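You operate a simulated robot arm through the tools that you are given. There is no shell and no other tool.

You are at the controls of a simulated robot arm. One attempt, no reset.

TASK
Let the orange ball down to 17 cm for storing.
Fine: hold the release button, stop within half a centimetre; nozzle into its rest, plug home, then the gauge plate up.

Only the result counts: the job must be done as asked and must still hold three seconds after the hand-in. Knocking over, shifting, dropping, spilling or breaking anything else fails it.

THE ROBOT
A 7-joint arm with a two-finger parallel gripper, fixed in place. Base frame: the origin is at the foot of the arm, x ahead of it, y to its left, z up; the work surface is at about z = 740. Units: mm, degrees, N and s.
With the tool pointing down near the work surface it reaches from about 100 to 660 mm from the base axis. Its first joint turns from -66.0 to 66.0 degrees. Payload 1.57 kg.
The tool frame sits at the grasp point between the pads (the TCP): z along the fingers, y along the line on which they close. The tips reach 30 mm beyond it. Largest opening 80 mm; finger width 17, thickness 12; the body of the gripper, 40 by 82 mm, starts 80 mm behind the TCP.
Orientation is that of the tool frame in the base frame, as a unit quaternion [w, x, y, z]. With the fingers straight down and closing along the base's y, the tool's x points along the base's -x, its y along +y and its z along -z.

THE INTERFACE
- The arm moves only by the tool move_arm. Its argument "plan" is a list that holds one entry, the list of rows, each a list of 7 numbers: the opening, from 0 (shut) to 1 (fully open), then the shift along the tool's x, y, z in mm, then the turn, a rotation vector about the tool's x, y, z in degrees. In form: [[[grip, x, y, z, rx, ry, rz], ...]]. A call has 1 to 20 rows; each row shifts and turns the commanded pose from where the row before left it, along the tool's axes as they then stand. Each row takes 0.2 s and may step no farther than 50 mm and 8.6 degrees from the row before; otherwise, or with a gripper value out of range, the whole call is refused. Where a pose cannot be reached the arm comes as near as it can. A force on the tool above 40 N (or 10 N above the force at the start of the call, whichever is more), or a blocked arm, ends the call early, and 0.2 s more pass. Each finger travels about 72 mm/s and halts on what it meets, pressing with about 42 N; the grip force reading is that of the motor and also rises with nothing between the fingers. The clock runs only during rows and for 0.2 s after the last one: add rows that do not move to give the fingers time. It gives the time, the measured TCP pose, the force on the tool (base axes), the opening and the grip force at its end, in the units of the frame above (readings bear some noise), with the torque about the TCP (base axes, N m) and any sound that the robot's microphone picked up.
- Cameras (640 x 400 px; columns grow to the right, rows downward): "scene" is fixed at [42.2, 430.6, 1424.9]; the picture's right is [-0.84, -0.54, 0.00], its down [-0.29, 0.46, -0.84] and it looks along [0.45, -0.71, -0.54] (base axes); focal length 294 px, centre (320, 200). "wrist" rides on the gripper at [72, -7, -122] in the tool frame; the picture's right is [0.09, 1.00, 0.00], its down [-0.84, 0.08, -0.54] and it looks along [-0.54, 0.05, 0.84] (tool axes); focal length 238 px, centre (320, 200). There is no depth. A picture from a camera that has moved, and an enlarged one, comes with that camera's place and axes in the base frame and with its lens. The place of the scene camera against the robot may be out by one fixed shift of up to 12 mm in any direction.
- get_image(camera): a new picture of that camera. No time passes.
- close_up(camera, box): a new picture of the part [left, top, right, bottom] of that camera's present view, enlarged. No time passes.
- sign_off(): hands the job in; it is judged then, once.

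Places have to be worked out from the pictures, the camera data and where the tool is seen. Open the gripper and draw the arm clear of the work before you hand the job in, unless the task says otherwise.

The tools are called after ">>>" by a JSON object that holds its "method" and its "body". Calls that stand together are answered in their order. move_arm: Moves the arm, as the interface text tells. Its arguments: {"type":"object","properties":{"plan":{"type":"array","items":{"type":"array","items":{"type":"array","items":{"type":"number"}}}}},"required":["plan"]} The other tools are called the same way: get_image (camera) takes a picture; close_up (camera, box) takes an enlarged picture of a part of a camera's view; sign_off () hands the job in.

At the start:

```text
time_s: 0.0
tcp_pos: [315.3, 43.9, 1270.3]
tool_rot: [0.0, -0.001, 1.0, 0.0]
ft_force: [-0.4, -0.1, 0.0]
ft_torque: [0.05, -0.04, 0.01]
width: 80.0
grasp_force: 0.0
```

scene: 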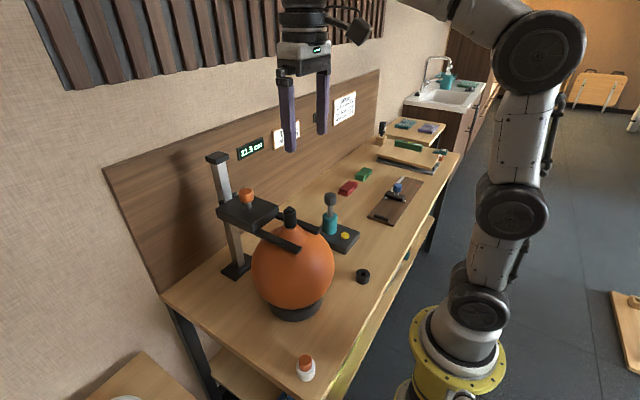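
wrist: 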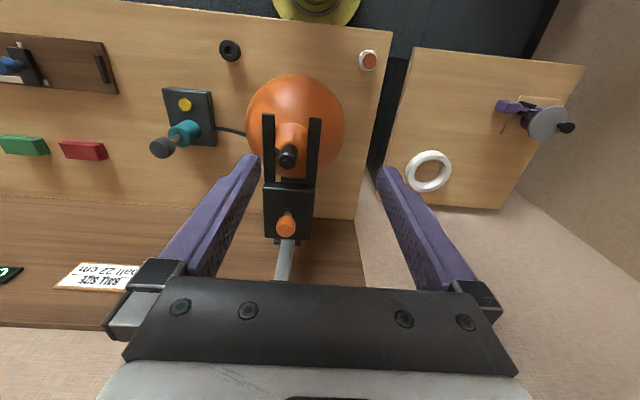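

I begin by looking closer at the scene: ball, gauge stand, pump, labels and display.

>>> {"method": "close_up", "body": {"camera": "scene", "box": [200, 80, 360, 180]}}

>>> {"method": "close_up", "body": {"camera": "scene", "box": [190, 140, 350, 240]}}

>>> {"method": "close_up", "body": {"camera": "scene", "box": [290, 170, 450, 270]}}

>>> {"method": "close_up", "body": {"camera": "wrist", "box": [130, 60, 370, 210]}}

>>> {"method": "close_up", "body": {"camera": "wrist", "box": [0, 200, 240, 350]}}

```text
4.00 times, centred on (280, 130) of scene
camera zoom: at [42.2, 430.6, 1424.9], right [-0.84, -0.54, 0.0], down [-0.29, 0.46, -0.84], along [0.45, -0.71, -0.54], focal length 1176 px, centre (480, 480)
```

zoom: 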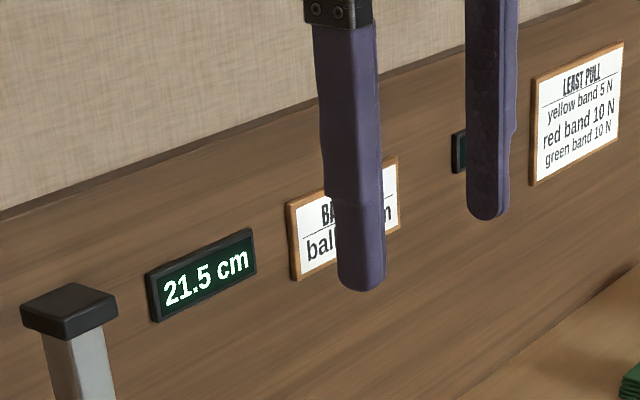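

```text
4.00 times, centred on (270, 190) of scene
camera zoom: at [42.2, 430.6, 1424.9], right [-0.84, -0.54, 0.0], down [-0.29, 0.46, -0.84], along [0.45, -0.71, -0.54], focal length 1176 px, centre (520, 240)
```

zoom: 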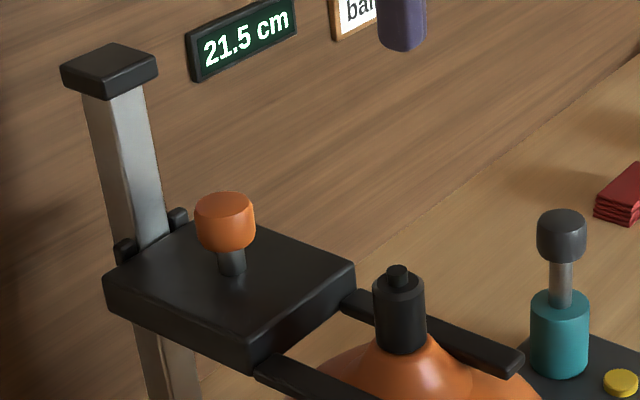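

```text
4.00 times, centred on (370, 220) of scene
camera zoom: at [42.2, 430.6, 1424.9], right [-0.84, -0.54, 0.0], down [-0.29, 0.46, -0.84], along [0.45, -0.71, -0.54], focal length 1176 px, centre (120, 120)
```

zoom: 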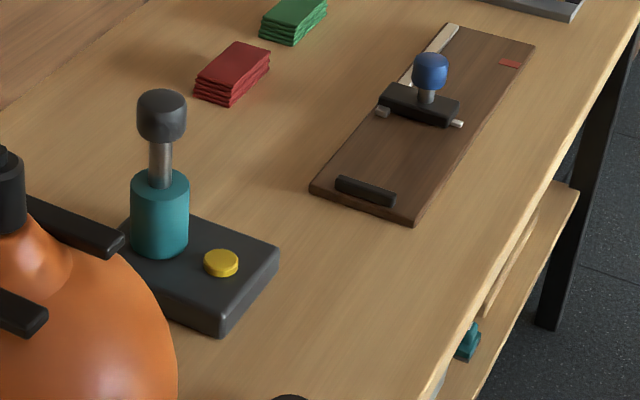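

```text
2.67 times, centred on (250, 135) of wrist
camera zoom: at [241.9, 38.0, 1393.0], right [-0.09, 1.0, 0.0], down [0.84, 0.08, 0.54], along [0.54, 0.05, -0.84], focal length 636 px, centre (507, 373)
```

zoom: 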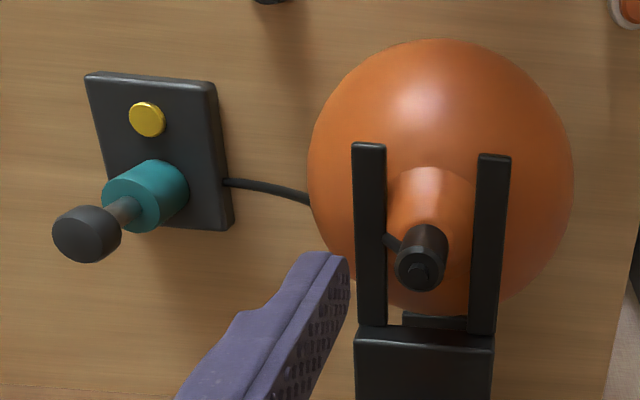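

```text
2.67 times, centred on (120, 275) of wrist
camera zoom: at [241.9, 38.0, 1393.0], right [-0.09, 1.0, 0.0], down [0.84, 0.08, 0.54], along [0.54, 0.05, -0.84], focal length 636 px, centre (853, 0)
```

zoom: 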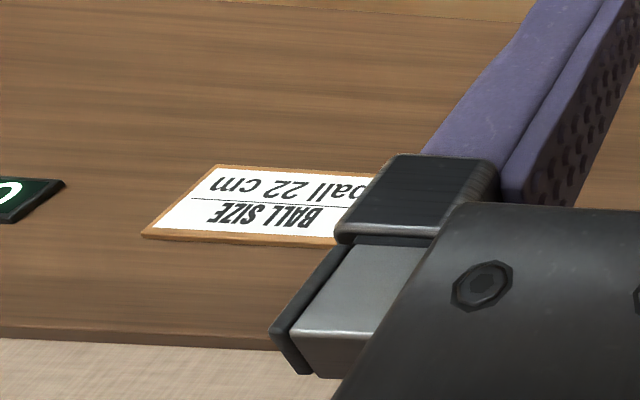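

The display shows 21.5 cm; the ball has a nozzle on top and a fork-shaped gauge plate around it. I look at the loose parts (plug, rest) and the fork next.

>>> {"method": "close_up", "body": {"camera": "scene", "box": [280, 340, 344, 380]}}

>>> {"method": "close_up", "body": {"camera": "scene", "box": [330, 255, 394, 295]}}

>>> {"method": "close_up", "body": {"camera": "scene", "box": [230, 180, 358, 260]}}

>>> {"method": "close_up", "body": {"camera": "wrist", "box": [210, 20, 274, 60]}}

>>> {"method": "close_up", "body": {"camera": "wrist", "box": [340, 40, 404, 80]}}

>>> {"method": "close_up", "body": {"camera": "wrist", "box": [230, 110, 358, 190]}}

>>> {"method": "close_up", "body": {"camera": "scene", "box": [200, 140, 328, 330]}}

```text
10.00 times, centred on (312, 360) of scene
camera zoom: at [42.2, 430.6, 1424.9], right [-0.84, -0.54, 0.0], down [-0.29, 0.46, -0.84], along [0.45, -0.71, -0.54], focal length 2939 px, centre (400, -1400)
```

zoom: 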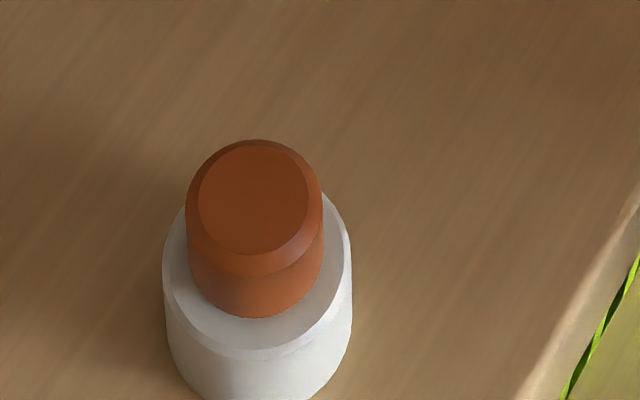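

```text
10.00 times, centred on (362, 275) of scene
camera zoom: at [42.2, 430.6, 1424.9], right [-0.84, -0.54, 0.0], down [-0.29, 0.46, -0.84], along [0.45, -0.71, -0.54], focal length 2939 px, centre (-100, -550)
```

zoom: 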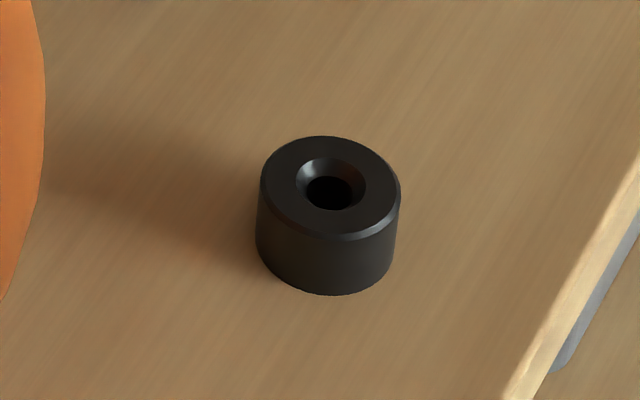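

```text
5.00 times, centred on (294, 220) of scene
camera zoom: at [42.2, 430.6, 1424.9], right [-0.84, -0.54, 0.0], down [-0.29, 0.46, -0.84], along [0.45, -0.71, -0.54], focal length 1470 px, centre (450, 100)
```

zoom: 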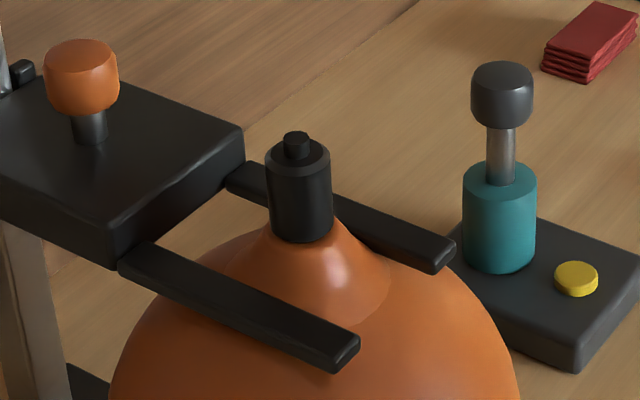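

```text
10.00 times, centred on (242, 40) of wrist
camera zoom: at [241.9, 38.0, 1393.0], right [-0.09, 1.0, 0.0], down [0.84, 0.08, 0.54], along [0.54, 0.05, -0.84], focal length 2384 px, centre (1100, 1800)
```

zoom: 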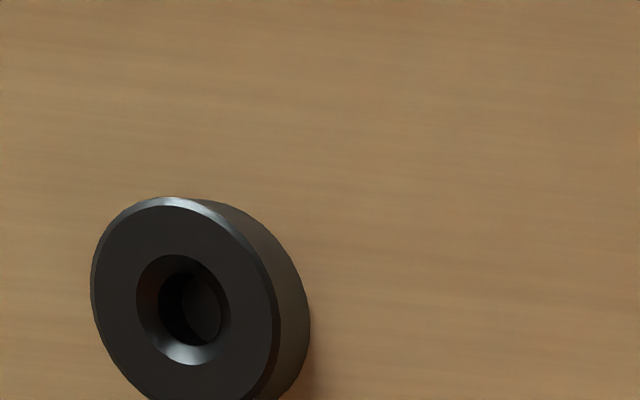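

```text
10.00 times, centred on (372, 60) of wrist
camera zoom: at [241.9, 38.0, 1393.0], right [-0.09, 1.0, 0.0], down [0.84, 0.08, 0.54], along [0.54, 0.05, -0.84], focal length 2384 px, centre (-200, 1600)
```

zoom: 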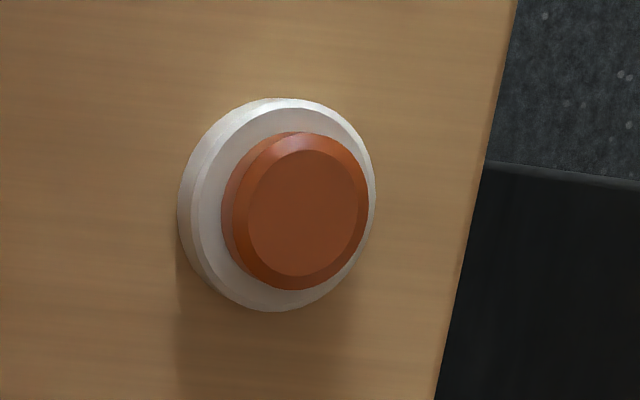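

```text
5.00 times, centred on (294, 150) of wrist
camera zoom: at [241.9, 38.0, 1393.0], right [-0.09, 1.0, 0.0], down [0.84, 0.08, 0.54], along [0.54, 0.05, -0.84], focal length 1192 px, centre (450, 450)
```

zoom: 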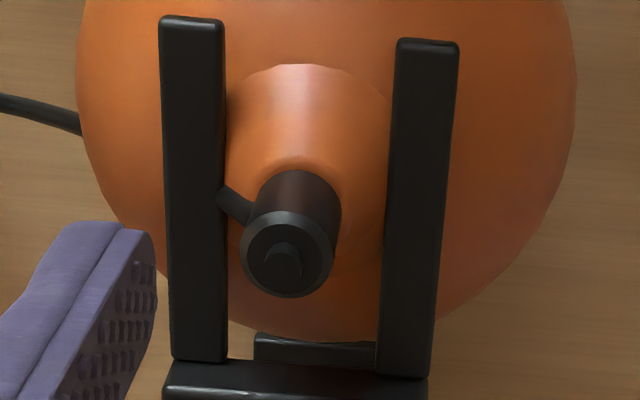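

```text
2.11 times, centred on (264, 235) of scene
camera zoom: at [42.2, 430.6, 1424.9], right [-0.84, -0.54, 0.0], down [-0.29, 0.46, -0.84], along [0.45, -0.71, -0.54], focal length 619 px, centre (438, 126)
```

zoom: 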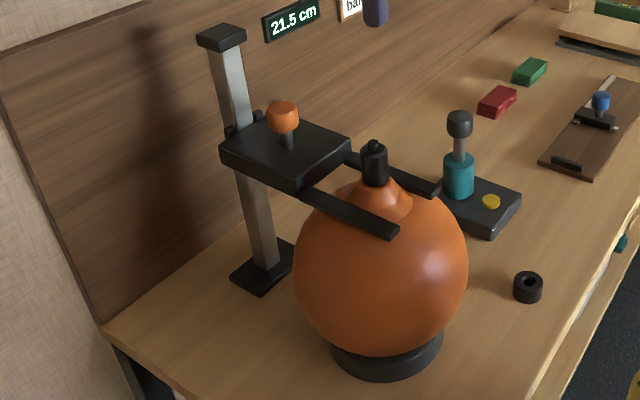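

The nozzle top is about (401, 0, 1040), the fork arms at z≈980, the yellow button at about (394, -283, 770) with the pump handle behind it at x≈455. The plug is about (259, 151, 781) and the rest about (267, -163). I move high over the button with the gripper shut and look again.

>>> {"method": "move_arm", "body": {"plan": [[[0, -7.9, -32.7, 27, 0, 0, 0], [0, -7.9, -32.7, 27, 0, 0, 0], [0, -7.9, -32.7, 27, 0, 0, 0], [0, -7.9, -32.7, 27, 0, 0, 0], [0, -7.9, -32.7, 27, 0, 0, 0], [0, -7.9, -32.7, 27, 0, 0, 0], [0, -7.9, -32.7, 27, 0, 0, 0], [0, -7.9, -32.7, 27, 0, 0, 0], [0, -7.9, -32.7, 27, 0, 0, 0], [0, -7.9, -32.7, 27, 0, 0, 0], [0, 0, 0, 0, 0, 0, 0]]]}}

>>> {"method": "get_image", "body": {"camera": "wrist"}}

>>> {"method": "get_image", "body": {"camera": "scene"}}

```text
time_s: 2.4
tcp_pos: [395.9, -283.3, 1000.2]
tool_rot: [0.0, 0.0, 1.0, 0.0]
ft_force: [0.9, -0.5, 0.2]
ft_torque: [-0.01, 0.01, 0.02]
width: 0.0
grasp_force: 21.2
```

```text
taken
camera wrist: at [322.9, -290.6, 1122.3], right [-0.09, 1.0, 0.0], down [0.84, 0.08, 0.54], along [0.54, 0.05, -0.84], focal length 238 px, centre (320, 200)
```

wrist: 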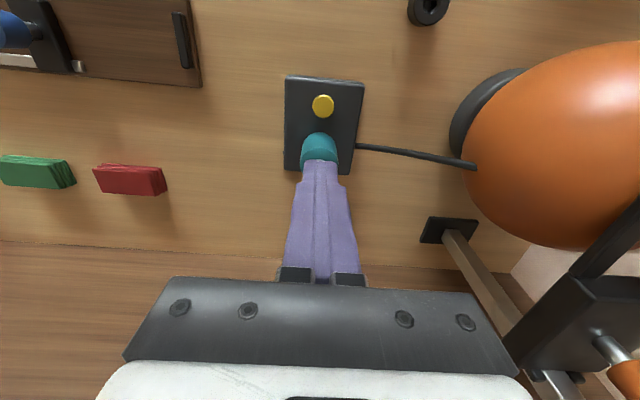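

```text
taken
```

scene: 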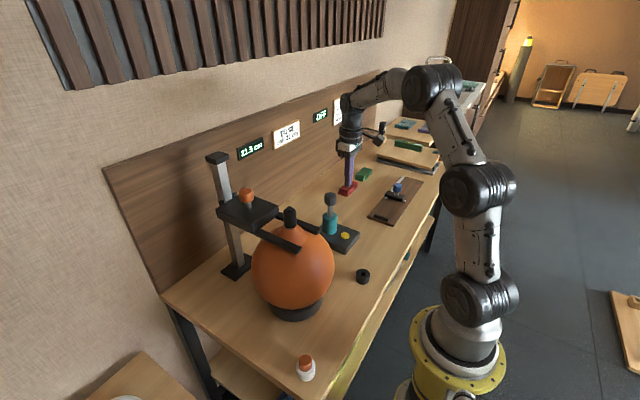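

Checking the display and the button closely; the reading may be drifting.

>>> {"method": "close_up", "body": {"camera": "scene", "box": [225, 95, 345, 170]}}

>>> {"method": "close_up", "body": {"camera": "wrist", "box": [260, 60, 388, 140]}}

>>> {"method": "close_up", "body": {"camera": "scene", "box": [290, 170, 450, 270]}}

```text
5.33 times, centred on (285, 132) of scene
camera zoom: at [42.2, 430.6, 1424.9], right [-0.84, -0.54, 0.0], down [-0.29, 0.46, -0.84], along [0.45, -0.71, -0.54], focal length 1568 px, centre (507, 560)
```

zoom: 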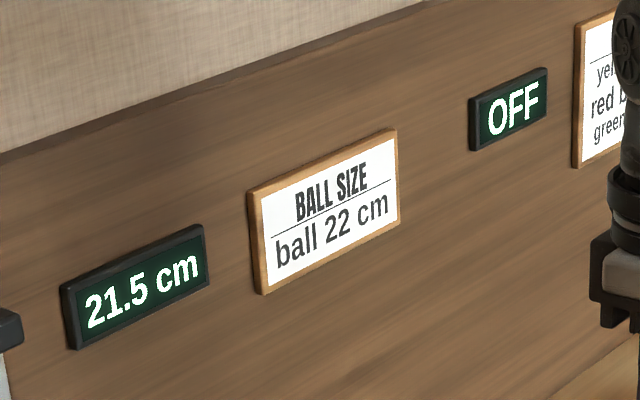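

```text
5.00 times, centred on (324, 100) of wrist
camera zoom: at [322.9, -290.6, 1122.3], right [-0.09, 1.0, 0.0], down [0.84, 0.08, 0.54], along [0.54, 0.05, -0.84], focal length 1192 px, centre (300, 700)
```

zoom: 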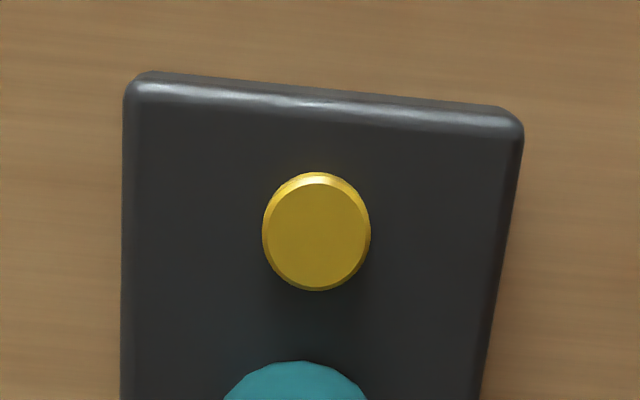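

```text
4.00 times, centred on (370, 220) of scene
camera zoom: at [42.2, 430.6, 1424.9], right [-0.84, -0.54, 0.0], down [-0.29, 0.46, -0.84], along [0.45, -0.71, -0.54], focal length 1176 px, centre (120, 120)
```

zoom: 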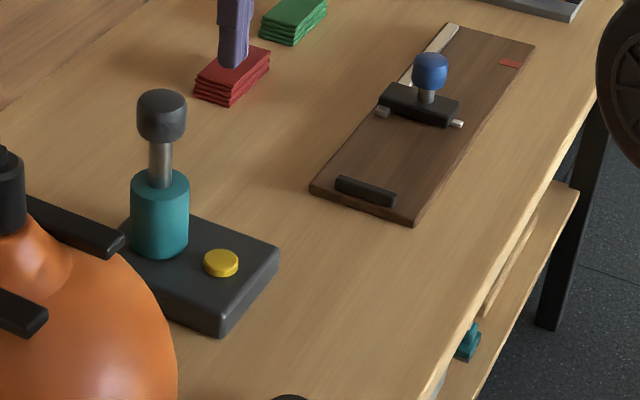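

Still 21.5 cm. Button refined to about (393, -280), Ø30. I shift 3 mm and descend with shut fingers to tips about 10 mm above it.

>>> {"method": "move_arm", "body": {"plan": [[[0, 3, 3.3, 40, 0, 0, 0], [0, 0, 0, 45, 0, 0, 0], [0, 0, 0, 45, 0, 0, 0], [0, 0, 0, 35, 0, 0, 0], [0, 0, 0, 20, 0, 0, 0], [0, 0, 0, 0, 0, 0, 0]]]}}

>>> {"method": "close_up", "body": {"camera": "wrist", "box": [200, 20, 440, 170]}}

>>> {"method": "close_up", "body": {"camera": "scene", "box": [290, 170, 418, 250]}}

```text
time_s: 3.8
tcp_pos: [391.8, -281.2, 813.7]
tool_rot: [0.0, 0.0, 1.0, 0.0]
ft_force: [0.4, -0.1, 0.0]
ft_torque: [0.01, -0.04, 0.02]
width: 0.0
grasp_force: 20.3
```

```text
2.67 times, centred on (320, 95) of wrist
camera zoom: at [319.3, -287.0, 937.7], right [-0.09, 1.0, 0.0], down [0.84, 0.08, 0.54], along [0.54, 0.05, -0.84], focal length 636 px, centre (320, 480)
```

zoom: 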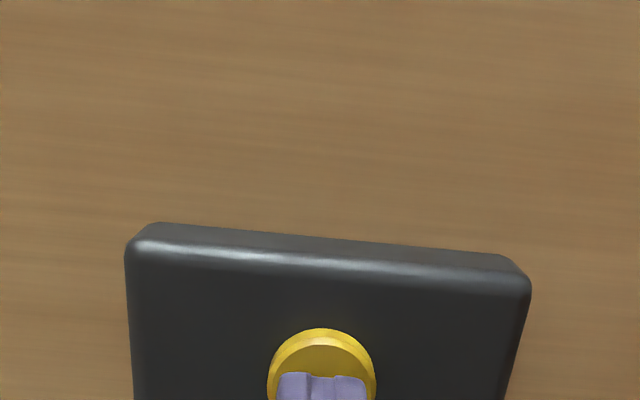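

```text
5.00 times, centred on (354, 210) of scene
camera zoom: at [42.2, 430.6, 1424.9], right [-0.84, -0.54, 0.0], down [-0.29, 0.46, -0.84], along [0.45, -0.71, -0.54], focal length 1470 px, centre (150, 150)
```

zoom: 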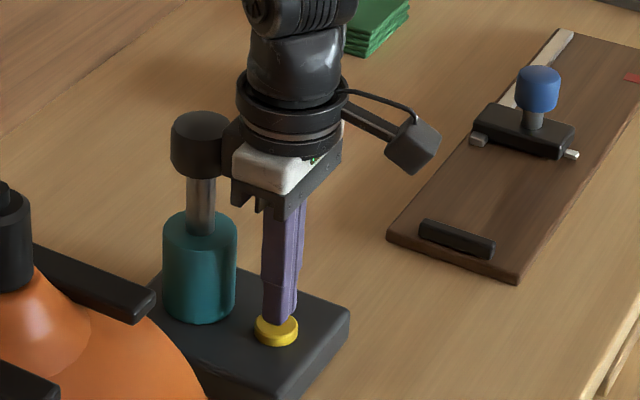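

The fingertips are centred over the button with the handle clear. I creep down a few mm and watch the force.

>>> {"method": "move_arm", "body": {"plan": [[[0, -0.8, 0.5, 3, 0, 0, 0], [0, 0, 0, 3, 0, 0, 0], [0, 0, 0, 2, 0, 0, 0], [0, 0, 0, 2, 0, 0, 0]]]}}

>>> {"method": "close_up", "body": {"camera": "scene", "box": [322, 220, 370, 250]}}

>>> {"method": "close_up", "body": {"camera": "scene", "box": [225, 125, 289, 165]}}

```text
time_s: 4.8
tcp_pos: [392.6, -279.5, 806.2]
tool_rot: [0.001, 0.0, 1.0, 0.0]
ft_force: [1.1, -1.3, 3.0]
ft_torque: [-0.02, -0.05, 0.01]
width: 0.0
grasp_force: 21.6
heard: click
```

```text
13.33 times, centred on (346, 235) of scene
camera zoom: at [42.1, 430.6, 1424.9], right [-0.84, -0.54, 0.0], down [-0.29, 0.46, -0.84], along [0.45, -0.71, -0.54], focal length 3919 px, centre (-27, -267)
```

zoom: 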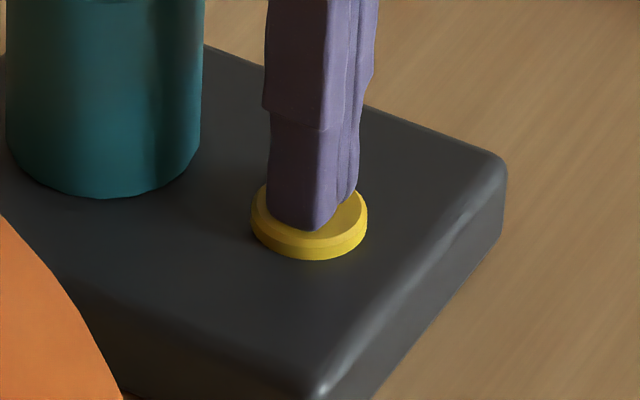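

```text
10.00 times, centred on (257, 145) of scene
camera zoom: at [42.1, 430.6, 1424.9], right [-0.84, -0.54, 0.0], down [-0.29, 0.46, -0.84], along [0.45, -0.71, -0.54], focal length 2939 px, centre (950, 750)
```

zoom: 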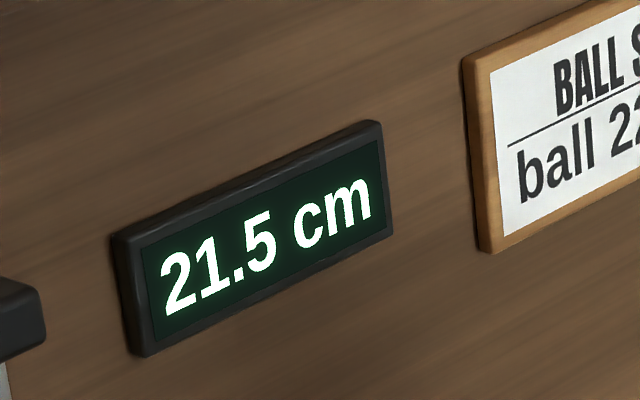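

Contact at TCP z≈806 with a click and 3 N. I hold for two rows (0.4 s) and check whether the size is falling.

>>> {"method": "move_arm", "body": {"plan": [[[0, 0, 0, 0, 0, 0, 0], [0, 0, 0, 0, 0, 0, 0]]]}}

>>> {"method": "close_up", "body": {"camera": "scene", "box": [225, 125, 289, 165]}}

>>> {"method": "close_up", "body": {"camera": "scene", "box": [200, 150, 360, 250]}}

```text
time_s: 5.4
tcp_pos: [392.0, -279.0, 804.8]
tool_rot: [0.0, 0.0, 1.0, 0.0]
ft_force: [1.2, -0.7, 3.1]
ft_torque: [-0.02, -0.04, 0.02]
width: 0.2
grasp_force: 21.3
```

```text
10.00 times, centred on (257, 145) of scene
camera zoom: at [42.1, 430.6, 1424.9], right [-0.84, -0.54, 0.0], down [-0.29, 0.46, -0.84], along [0.45, -0.71, -0.54], focal length 2939 px, centre (950, 750)
```

zoom: 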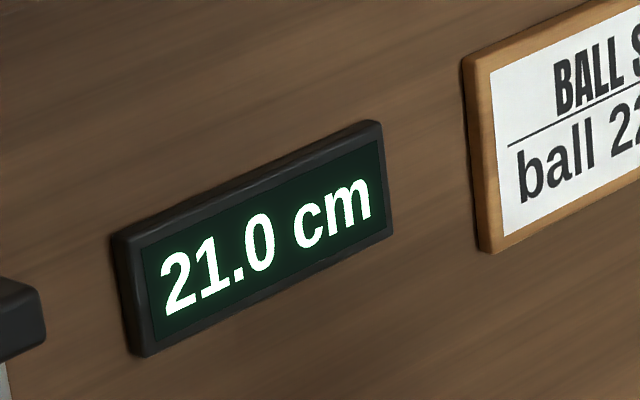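

```text
4.00 times, centred on (280, 200) of scene
camera zoom: at [42.1, 430.6, 1424.9], right [-0.84, -0.54, 0.0], down [-0.29, 0.46, -0.84], along [0.45, -0.71, -0.54], focal length 1176 px, centre (480, 200)
```

zoom: 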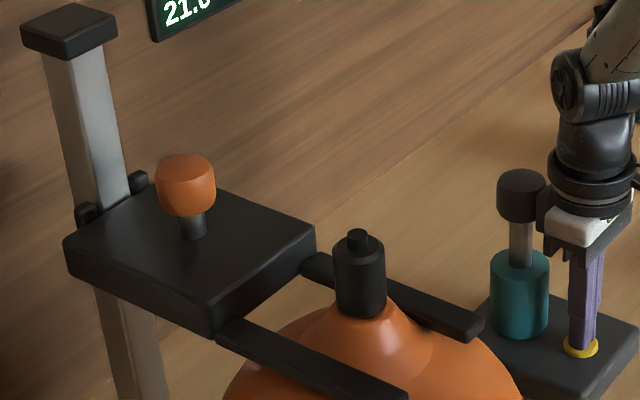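

It's falling (21.0 cm after 0.6 s, about 0.8 cm/s). I hold another second to measure the rate.

>>> {"method": "move_arm", "body": {"plan": [[[0, 0, 0, 0, 0, 0, 0], [0, 0, 0, 0, 0, 0, 0], [0, 0, 0, 0, 0, 0, 0], [0, 0, 0, 0, 0, 0, 0]]]}}

>>> {"method": "close_up", "body": {"camera": "scene", "box": [225, 125, 289, 165]}}

>>> {"method": "close_up", "body": {"camera": "scene", "box": [200, 150, 360, 250]}}

```text
time_s: 6.4
tcp_pos: [391.3, -278.9, 805.0]
tool_rot: [0.0, 0.0, 1.0, 0.0]
ft_force: [2.1, -1.4, 3.0]
ft_torque: [-0.05, -0.01, 0.02]
width: 0.0
grasp_force: 21.3
```

```text
10.00 times, centred on (257, 145) of scene
camera zoom: at [42.1, 430.6, 1424.9], right [-0.84, -0.54, 0.0], down [-0.29, 0.46, -0.84], along [0.45, -0.71, -0.54], focal length 2939 px, centre (950, 750)
```

zoom: 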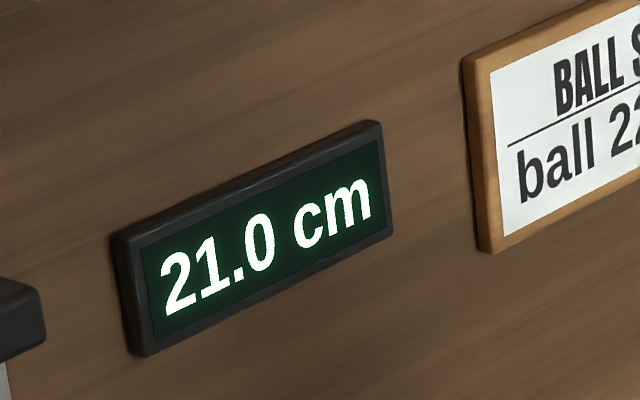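

```text
4.00 times, centred on (280, 200) of scene
camera zoom: at [42.1, 430.6, 1424.9], right [-0.84, -0.54, 0.0], down [-0.29, 0.46, -0.84], along [0.45, -0.71, -0.54], focal length 1176 px, centre (480, 200)
```

zoom: 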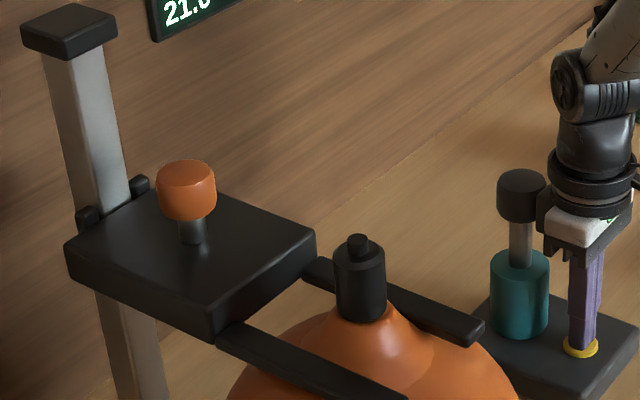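

The plate dropped ~4 mm though the display stayed at 21.0, so the display seems to be coarse or slow. I hold another second.

>>> {"method": "move_arm", "body": {"plan": [[[0, 0, 0, 0, 0, 0, 0], [0, 0, 0, 0, 0, 0, 0], [0, 0, 0, 0, 0, 0, 0], [0, 0, 0, 0, 0, 0, 0]]]}}

>>> {"method": "close_up", "body": {"camera": "scene", "box": [225, 125, 289, 165]}}

>>> {"method": "close_up", "body": {"camera": "scene", "box": [200, 150, 360, 250]}}

```text
time_s: 7.4
tcp_pos: [391.1, -278.3, 804.0]
tool_rot: [-0.001, 0.001, 1.0, 0.0]
ft_force: [0.4, 0.5, 3.0]
ft_torque: [-0.02, -0.03, -0.04]
width: 0.0
grasp_force: 21.3
```

```text
10.00 times, centred on (257, 145) of scene
camera zoom: at [42.1, 430.6, 1424.9], right [-0.84, -0.54, 0.0], down [-0.29, 0.46, -0.84], along [0.45, -0.71, -0.54], focal length 2939 px, centre (950, 750)
```

zoom: 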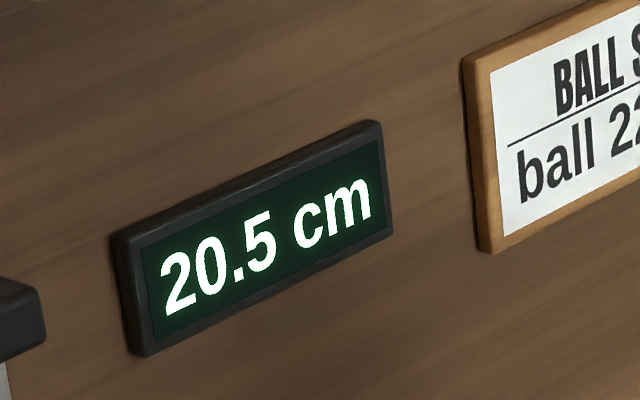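

```text
4.00 times, centred on (280, 200) of scene
camera zoom: at [42.1, 430.6, 1424.9], right [-0.84, -0.54, 0.0], down [-0.29, 0.46, -0.84], along [0.45, -0.71, -0.54], focal length 1176 px, centre (480, 200)
```

zoom: 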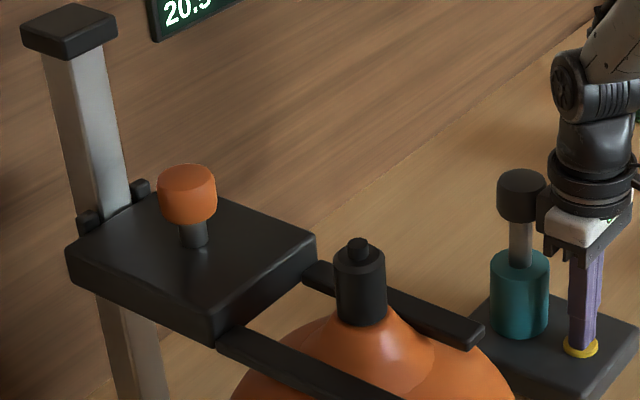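

The display reads in 0.5 cm steps and the rate is roughly 0.35 cm/s. I hold for 3 s more and check.

>>> {"method": "move_arm", "body": {"plan": [[[0, 0, 0, 0, 0, 0, 0], [0, 0, 0, 0, 0, 0, 0], [0, 0, 0, 0, 0, 0, 0], [0, 0, 0, 0, 0, 0, 0], [0, 0, 0, 0, 0, 0, 0], [0, 0, 0, 0, 0, 0, 0], [0, 0, 0, 0, 0, 0, 0], [0, 0, 0, 0, 0, 0, 0], [0, 0, 0, 0, 0, 0, 0], [0, 0, 0, 0, 0, 0, 0], [0, 0, 0, 0, 0, 0, 0], [0, 0, 0, 0, 0, 0, 0], [0, 0, 0, 0, 0, 0, 0], [0, 0, 0, 0, 0, 0, 0]]]}}

>>> {"method": "close_up", "body": {"camera": "scene", "box": [225, 125, 289, 165]}}

>>> {"method": "close_up", "body": {"camera": "scene", "box": [200, 150, 360, 250]}}

```text
time_s: 10.4
tcp_pos: [391.5, -278.2, 803.4]
tool_rot: [0.0, 0.0, 1.0, 0.0]
ft_force: [0.3, 0.4, 2.9]
ft_torque: [0.01, 0.01, 0.0]
width: 0.1
grasp_force: 21.6
```

```text
10.00 times, centred on (257, 145) of scene
camera zoom: at [42.1, 430.6, 1424.8], right [-0.84, -0.54, 0.0], down [-0.29, 0.46, -0.84], along [0.45, -0.71, -0.54], focal length 2939 px, centre (950, 750)
```

zoom: 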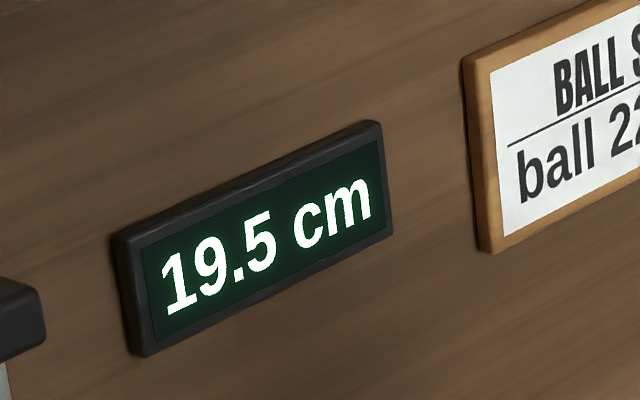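

```text
4.00 times, centred on (280, 200) of scene
camera zoom: at [42.1, 430.6, 1424.8], right [-0.84, -0.54, 0.0], down [-0.29, 0.46, -0.84], along [0.45, -0.71, -0.54], focal length 1176 px, centre (480, 200)
```

zoom: 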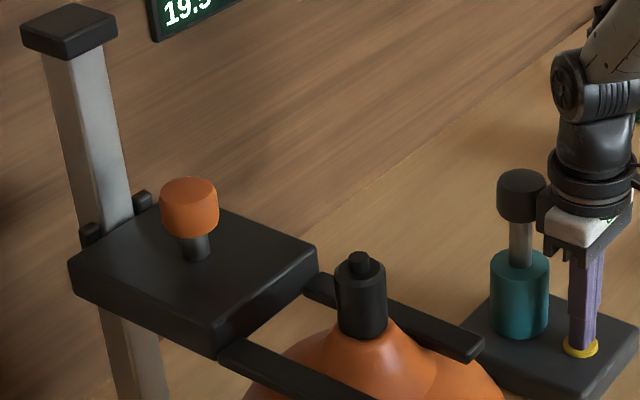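

Rate ≈0.35 cm/s (now 19.5). I hold 4 s more, expecting about 18.0.

>>> {"method": "move_arm", "body": {"plan": [[[0, 0, 0, 0, 0, 0, 0], [0, 0, 0, 0, 0, 0, 0], [0, 0, 0, 0, 0, 0, 0], [0, 0, 0, 0, 0, 0, 0], [0, 0, 0, 0, 0, 0, 0], [0, 0, 0, 0, 0, 0, 0], [0, 0, 0, 0, 0, 0, 0], [0, 0, 0, 0, 0, 0, 0], [0, 0, 0, 0, 0, 0, 0], [0, 0, 0, 0, 0, 0, 0], [0, 0, 0, 0, 0, 0, 0], [0, 0, 0, 0, 0, 0, 0], [0, 0, 0, 0, 0, 0, 0], [0, 0, 0, 0, 0, 0, 0], [0, 0, 0, 0, 0, 0, 0], [0, 0, 0, 0, 0, 0, 0], [0, 0, 0, 0, 0, 0, 0], [0, 0, 0, 0, 0, 0, 0], [0, 0, 0, 0, 0, 0, 0]]]}}

>>> {"method": "close_up", "body": {"camera": "scene", "box": [225, 125, 289, 165]}}

>>> {"method": "close_up", "body": {"camera": "scene", "box": [200, 150, 360, 250]}}

```text
time_s: 14.4
tcp_pos: [392.0, -279.4, 804.4]
tool_rot: [0.0, -0.001, 1.0, 0.0]
ft_force: [-0.7, -0.3, 3.9]
ft_torque: [0.02, 0.0, -0.02]
width: 0.1
grasp_force: 20.8
```

```text
10.00 times, centred on (257, 145) of scene
camera zoom: at [42.1, 430.6, 1424.8], right [-0.84, -0.54, 0.0], down [-0.29, 0.46, -0.84], along [0.45, -0.71, -0.54], focal length 2939 px, centre (950, 750)
```

zoom: 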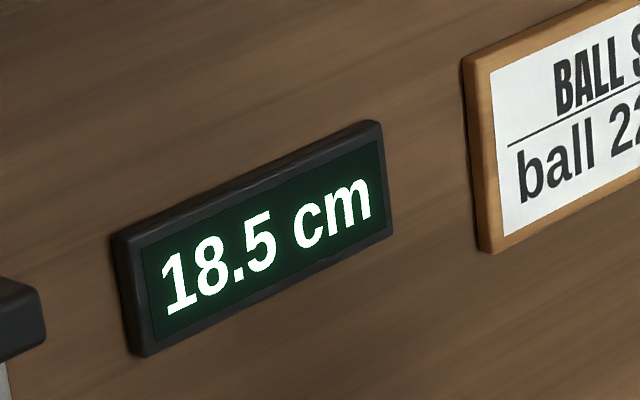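

```text
4.00 times, centred on (280, 200) of scene
camera zoom: at [42.1, 430.6, 1424.8], right [-0.84, -0.54, 0.0], down [-0.29, 0.46, -0.84], along [0.45, -0.71, -0.54], focal length 1176 px, centre (480, 200)
```

zoom: 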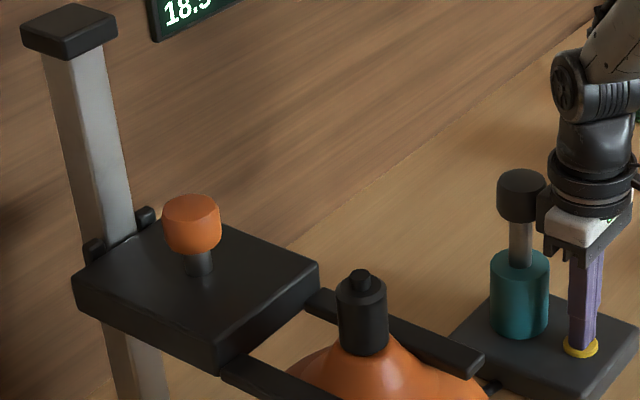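

18.5 now, slope ≈0.31 cm/s. I hold 2.4 s more, then go in small steps to catch the switch to 17.0.

>>> {"method": "move_arm", "body": {"plan": [[[0, 0, 0, 0, 0, 0, 0], [0, 0, 0, 0, 0, 0, 0], [0, 0, 0, 0, 0, 0, 0], [0, 0, 0, 0, 0, 0, 0], [0, 0, 0, 0, 0, 0, 0], [0, 0, 0, 0, 0, 0, 0], [0, 0, 0, 0, 0, 0, 0], [0, 0, 0, 0, 0, 0, 0], [0, 0, 0, 0, 0, 0, 0], [0, 0, 0, 0, 0, 0, 0], [0, 0, 0, 0, 0, 0, 0]]]}}

>>> {"method": "close_up", "body": {"camera": "scene", "box": [225, 125, 289, 165]}}

>>> {"method": "close_up", "body": {"camera": "scene", "box": [200, 150, 360, 250]}}

```text
time_s: 16.8
tcp_pos: [391.4, -278.6, 805.6]
tool_rot: [0.0, -0.001, 1.0, 0.001]
ft_force: [-0.8, 0.7, 3.4]
ft_torque: [-0.01, -0.03, 0.0]
width: 0.0
grasp_force: 21.8
```

```text
10.00 times, centred on (257, 145) of scene
camera zoom: at [42.1, 430.6, 1424.8], right [-0.84, -0.54, 0.0], down [-0.29, 0.46, -0.84], along [0.45, -0.71, -0.54], focal length 2939 px, centre (950, 750)
```

zoom: 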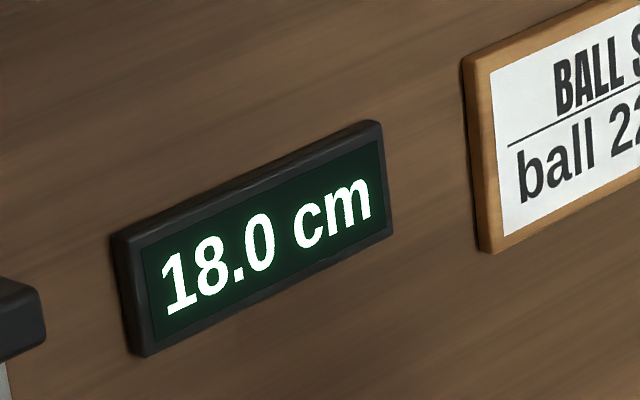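

```text
4.00 times, centred on (280, 200) of scene
camera zoom: at [42.1, 430.6, 1424.8], right [-0.84, -0.54, 0.0], down [-0.29, 0.46, -0.84], along [0.45, -0.71, -0.54], focal length 1176 px, centre (480, 200)
```

zoom: 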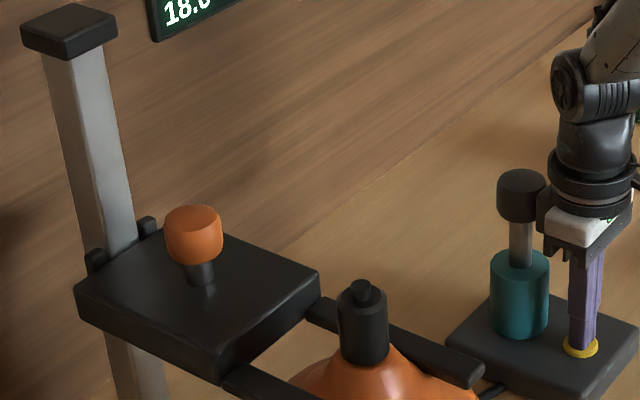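

18.0 now. I continue in shorter holds (0.8 s).

>>> {"method": "move_arm", "body": {"plan": [[[0, 0, 0, 0, 0, 0, 0], [0, 0, 0, 0, 0, 0, 0], [0, 0, 0, 0, 0, 0, 0]]]}}

>>> {"method": "close_up", "body": {"camera": "scene", "box": [225, 125, 289, 165]}}

```text
time_s: 17.6
tcp_pos: [391.7, -278.9, 804.6]
tool_rot: [0.0, 0.001, 1.0, -0.001]
ft_force: [0.0, 0.1, 2.5]
ft_torque: [-0.01, -0.02, 0.01]
width: 0.0
grasp_force: 21.2
```

```text
10.00 times, centred on (257, 145) of scene
camera zoom: at [42.1, 430.6, 1424.8], right [-0.84, -0.54, 0.0], down [-0.29, 0.46, -0.84], along [0.45, -0.71, -0.54], focal length 2939 px, centre (950, 750)
```

zoom: 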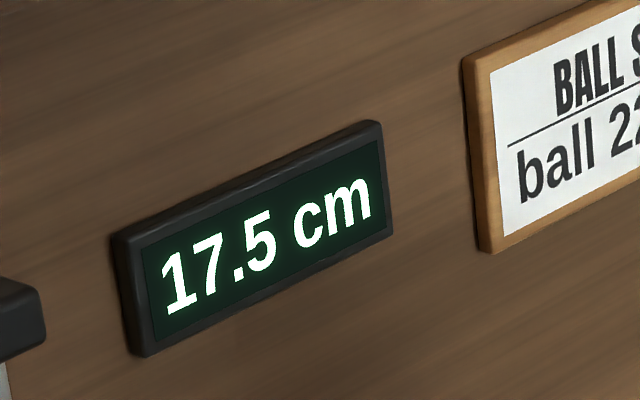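

17.5 now; the step to 17.0 should come 0.8–1.6 s from now. Another 0.8 s.

>>> {"method": "move_arm", "body": {"plan": [[[0, 0, 0, 0, 0, 0, 0], [0, 0, 0, 0, 0, 0, 0], [0, 0, 0, 0, 0, 0, 0]]]}}

>>> {"method": "close_up", "body": {"camera": "scene", "box": [225, 125, 289, 165]}}

```text
time_s: 18.4
tcp_pos: [391.2, -279.3, 805.0]
tool_rot: [0.001, 0.0, 1.0, 0.0]
ft_force: [-0.3, -0.1, 2.0]
ft_torque: [0.0, 0.02, 0.01]
width: 0.0
grasp_force: 21.3
```

```text
10.00 times, centred on (257, 145) of scene
camera zoom: at [42.1, 430.6, 1424.8], right [-0.84, -0.54, 0.0], down [-0.29, 0.46, -0.84], along [0.45, -0.71, -0.54], focal length 2939 px, centre (950, 750)
```

zoom: 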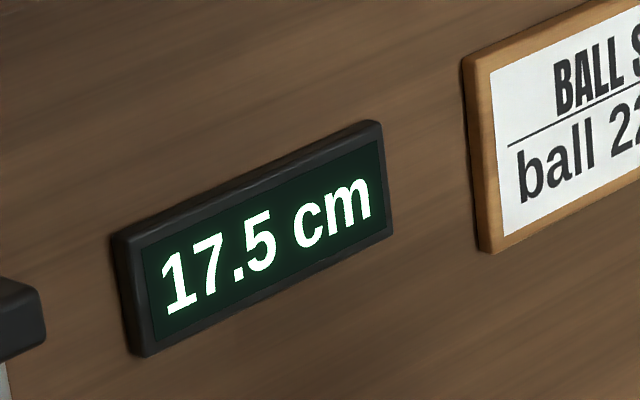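

Still 17.5. One-row hold (0.4 s).

>>> {"method": "move_arm", "body": {"plan": [[[0, 0, 0, 0, 0, 0, 0]]]}}

>>> {"method": "close_up", "body": {"camera": "scene", "box": [225, 125, 289, 165]}}

```text
time_s: 18.8
tcp_pos: [390.9, -278.8, 804.8]
tool_rot: [0.001, 0.0, 1.0, -0.001]
ft_force: [-0.4, -0.3, 3.0]
ft_torque: [0.0, 0.03, -0.02]
width: 0.2
grasp_force: 21.3
```

```text
10.00 times, centred on (257, 145) of scene
camera zoom: at [42.1, 430.6, 1424.8], right [-0.84, -0.54, 0.0], down [-0.29, 0.46, -0.84], along [0.45, -0.71, -0.54], focal length 2939 px, centre (950, 750)
```

zoom: 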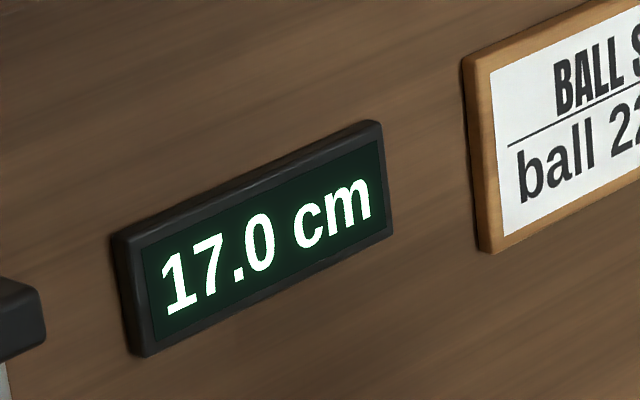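

Just switched to 17.0 (true value about 17.1–17.25 if rounded). I hold one more row and then lift off the button, which should leave it close to 17.0–17.1.

>>> {"method": "move_arm", "body": {"plan": [[[0, 0, 0, 0, 0, 0, 0], [0, 0, 0, -15, 0, 0, 0], [0, 0, 0, -40, 0, 0, 0], [0, 0, 0, -45, 0, 0, 0], [0, 0, 0, -45, 0, 0, 0], [0, 0, 0, -45, 0, 0, 0]]]}}

>>> {"method": "close_up", "body": {"camera": "scene", "box": [225, 125, 289, 165]}}

>>> {"method": "close_up", "body": {"camera": "scene", "box": [200, 150, 360, 250]}}

>>> {"method": "get_image", "body": {"camera": "scene"}}

```text
time_s: 20.2
tcp_pos: [390.6, -280.6, 998.4]
tool_rot: [-0.001, 0.001, 1.0, 0.0]
ft_force: [-0.1, 0.0, -0.1]
ft_torque: [0.02, 0.04, 0.02]
width: 0.2
grasp_force: 21.3
```

```text
10.00 times, centred on (257, 145) of scene
camera zoom: at [42.1, 430.6, 1424.9], right [-0.84, -0.54, 0.0], down [-0.29, 0.46, -0.84], along [0.45, -0.71, -0.54], focal length 2939 px, centre (950, 750)
```

zoom: 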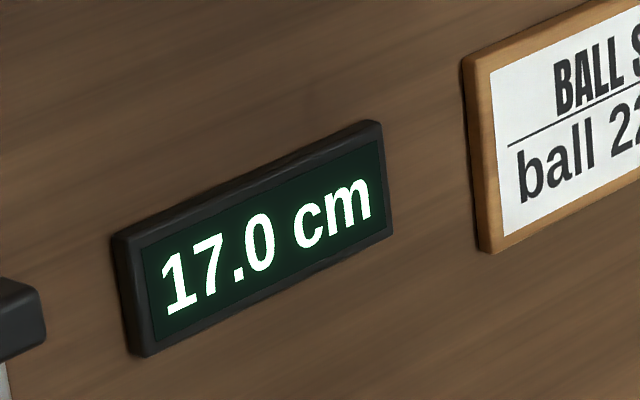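

```text
4.00 times, centred on (280, 200) of scene
camera zoom: at [42.1, 430.6, 1424.9], right [-0.84, -0.54, 0.0], down [-0.29, 0.46, -0.84], along [0.45, -0.71, -0.54], focal length 1176 px, centre (480, 200)
```

zoom: 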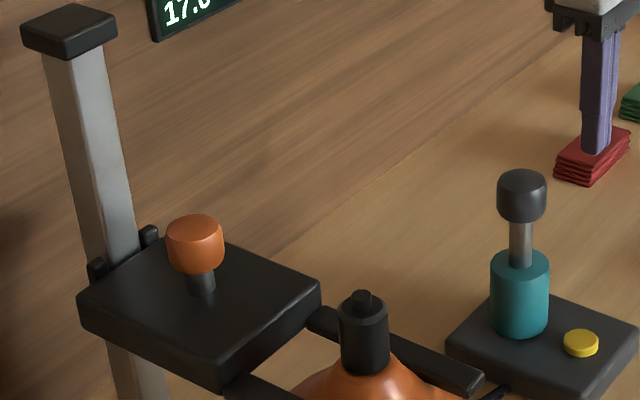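

```text
taken
```

scene: 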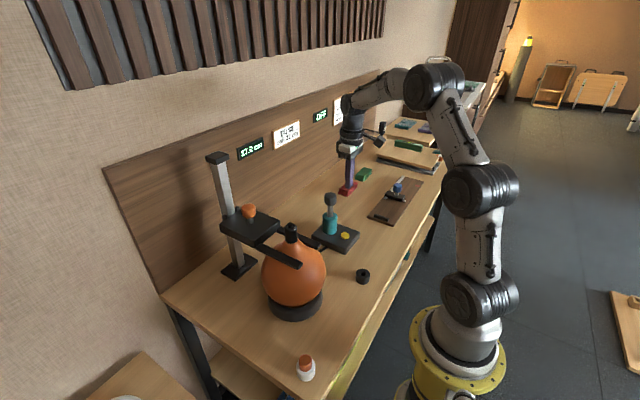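

Display holds at 17.0 and the plate followed the ball down. Next the nozzle: I raise, turn the tool -90° so the fingers close along x (hose leaves on the -y side), and move over the ball top with the gripper open to look.

>>> {"method": "move_arm", "body": {"plan": [[[0, 0, 0, -14, 0, 0, -8.1818], [0, 0, 0, -14, 0, 0, -8.1818], [0, 0, 0, -14, 0, 0, -8.1818], [0, 0, 0, -14, 0, 0, -8.1818], [0, 0, 0, -14, 0, 0, -8.1818], [0, 0, 0, -14, 0, 0, -8.1818], [0, 0, 0, -14, 0, 0, -8.1818], [0, 0, 0, -14, 0, 0, -8.1818], [0, 0, 0, -14, 0, 0, -8.1818], [0, 0, 0, -14, 0, 0, -8.1818], [0, 0, 0, -14, 0, 0, -8.1818], [1, -40, -1.5, 0, 0, 0, 0], [1, -40, -1.5, 0, 0, 0, 0], [1, -40, -1.5, 0, 0, 0, 0], [1, -40, -1.5, 0, 0, 0, 0], [1, -40, -1.5, 0, 0, 0, 0], [1, -40, -1.5, 0, 0, 0, 0], [1, -40, -1.5, 0, 0, 0, 0], [1, 0, 0, 0, 0, 0, 0]]]}}

>>> {"method": "get_image", "body": {"camera": "wrist"}}

>>> {"method": "get_image", "body": {"camera": "scene"}}

```text
time_s: 24.2
tcp_pos: [401.8, 1.3, 1148.2]
tool_rot: [0.0, -0.706, 0.708, 0.0]
ft_force: [-0.2, -0.4, -0.9]
ft_torque: [-0.01, 0.03, -0.01]
width: 80.2
grasp_force: 0.0
```

```text
taken
camera wrist: at [407.6, -70.7, 1269.9], right [-1.0, -0.09, 0.0], down [-0.08, 0.84, 0.54], along [-0.05, 0.54, -0.84], focal length 238 px, centre (320, 200)
```

wrist: 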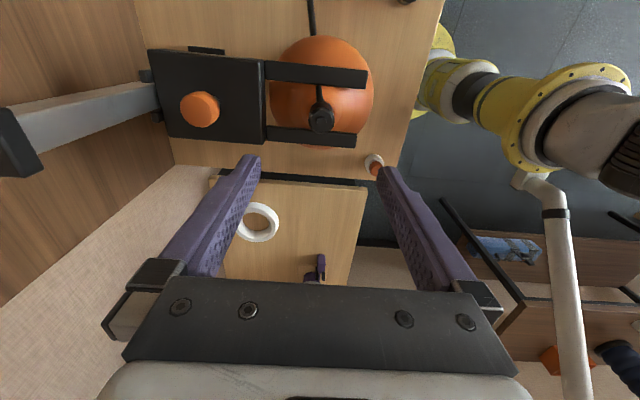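

```text
taken
```

scene: 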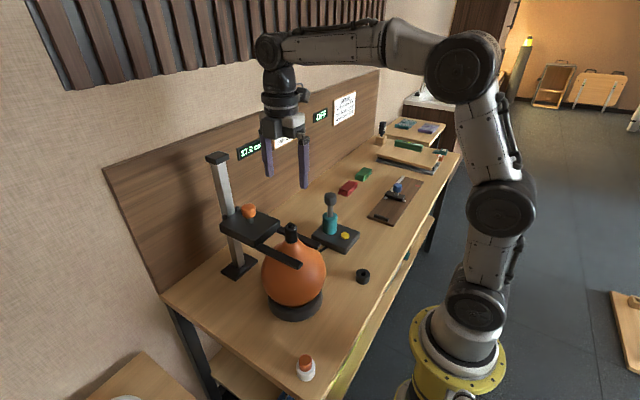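

>>> {"method": "close_up", "body": {"camera": "wrist", "box": [240, 50, 400, 150]}}

>>> {"method": "close_up", "body": {"camera": "scene", "box": [250, 205, 346, 265]}}

```text
4.00 times, centred on (320, 100) of wrist
camera zoom: at [407.6, -70.7, 1269.9], right [-1.0, -0.09, 0.0], down [-0.08, 0.84, 0.54], along [-0.05, 0.54, -0.84], focal length 953 px, centre (320, 600)
```

zoom: 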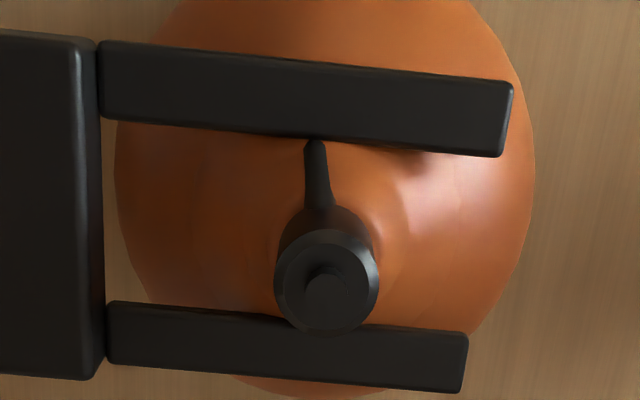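

```text
6.67 times, centred on (298, 235) of scene
camera zoom: at [42.1, 430.6, 1424.9], right [-0.84, -0.54, 0.0], down [-0.29, 0.46, -0.84], along [0.45, -0.71, -0.54], focal length 1960 px, centre (467, -33)
```

zoom: 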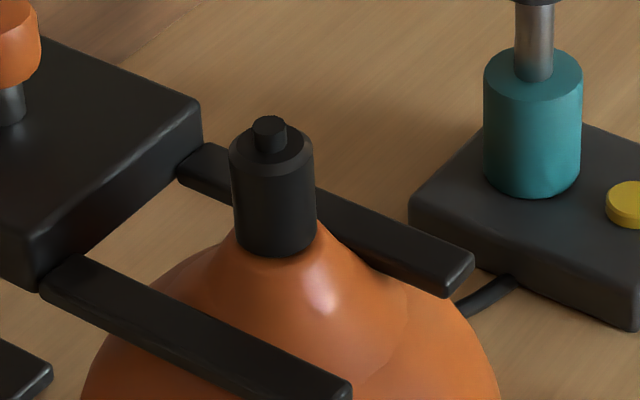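

The nozzle body top is at about (399, 2, 986), Ø≈29, bottom ≈955, with the hose leaving toward -y. I centre over it and descend to TCP z≈1060 for a closer look.

>>> {"method": "move_arm", "body": {"plan": [[[1, -1, 2.5, 30, 0, 0, 0], [1, 0, 0, 30, 0, 0, 0], [1, 0, 0, 28, 0, 0, 0], [1, 0, 0, 0, 0, 0, 0]]]}}

>>> {"method": "get_image", "body": {"camera": "wrist"}}

>>> {"method": "close_up", "body": {"camera": "wrist", "box": [240, 90, 400, 190]}}

>>> {"method": "close_up", "body": {"camera": "scene", "box": [226, 175, 354, 255]}}

```text
time_s: 25.2
tcp_pos: [399.6, 2.0, 1060.0]
tool_rot: [0.0, 0.707, -0.707, 0.0]
ft_force: [-1.1, 0.3, -0.2]
ft_torque: [-0.01, 0.01, -0.01]
width: 79.9
grasp_force: 0.1
```

```text
taken
camera wrist: at [405.6, -68.9, 1183.9], right [-1.0, -0.09, 0.0], down [-0.08, 0.84, 0.54], along [-0.05, 0.54, -0.84], focal length 238 px, centre (320, 200)
```

wrist: 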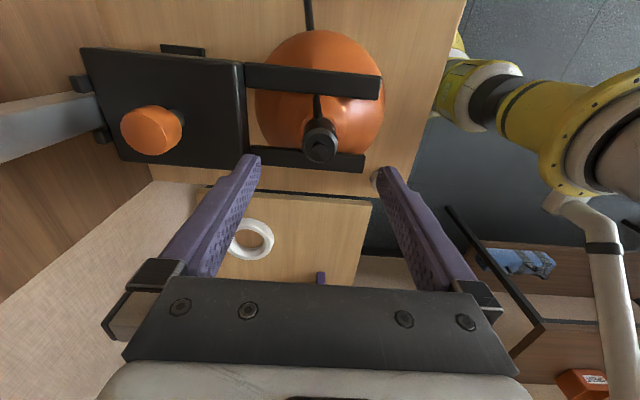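

```text
4.00 times, centred on (320, 140) of wrist
camera zoom: at [405.6, -68.9, 1183.9], right [-1.0, -0.09, 0.0], down [-0.08, 0.84, 0.54], along [-0.05, 0.54, -0.84], focal length 953 px, centre (320, 440)
```

zoom: 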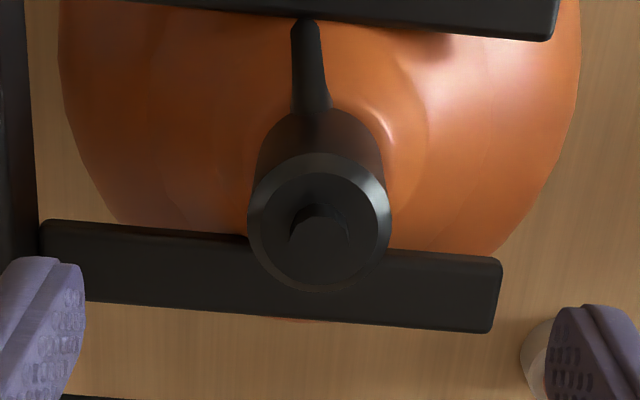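

```text
5.00 times, centred on (290, 215) of scene
camera zoom: at [42.2, 430.6, 1424.9], right [-0.84, -0.54, 0.0], down [-0.29, 0.46, -0.84], along [0.45, -0.71, -0.54], focal length 1470 px, centre (470, 125)
```

zoom: 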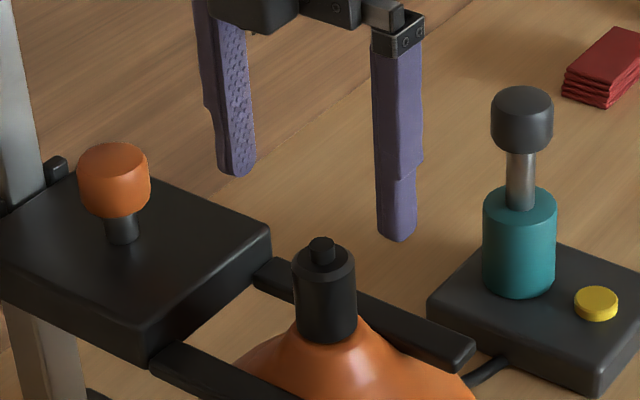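

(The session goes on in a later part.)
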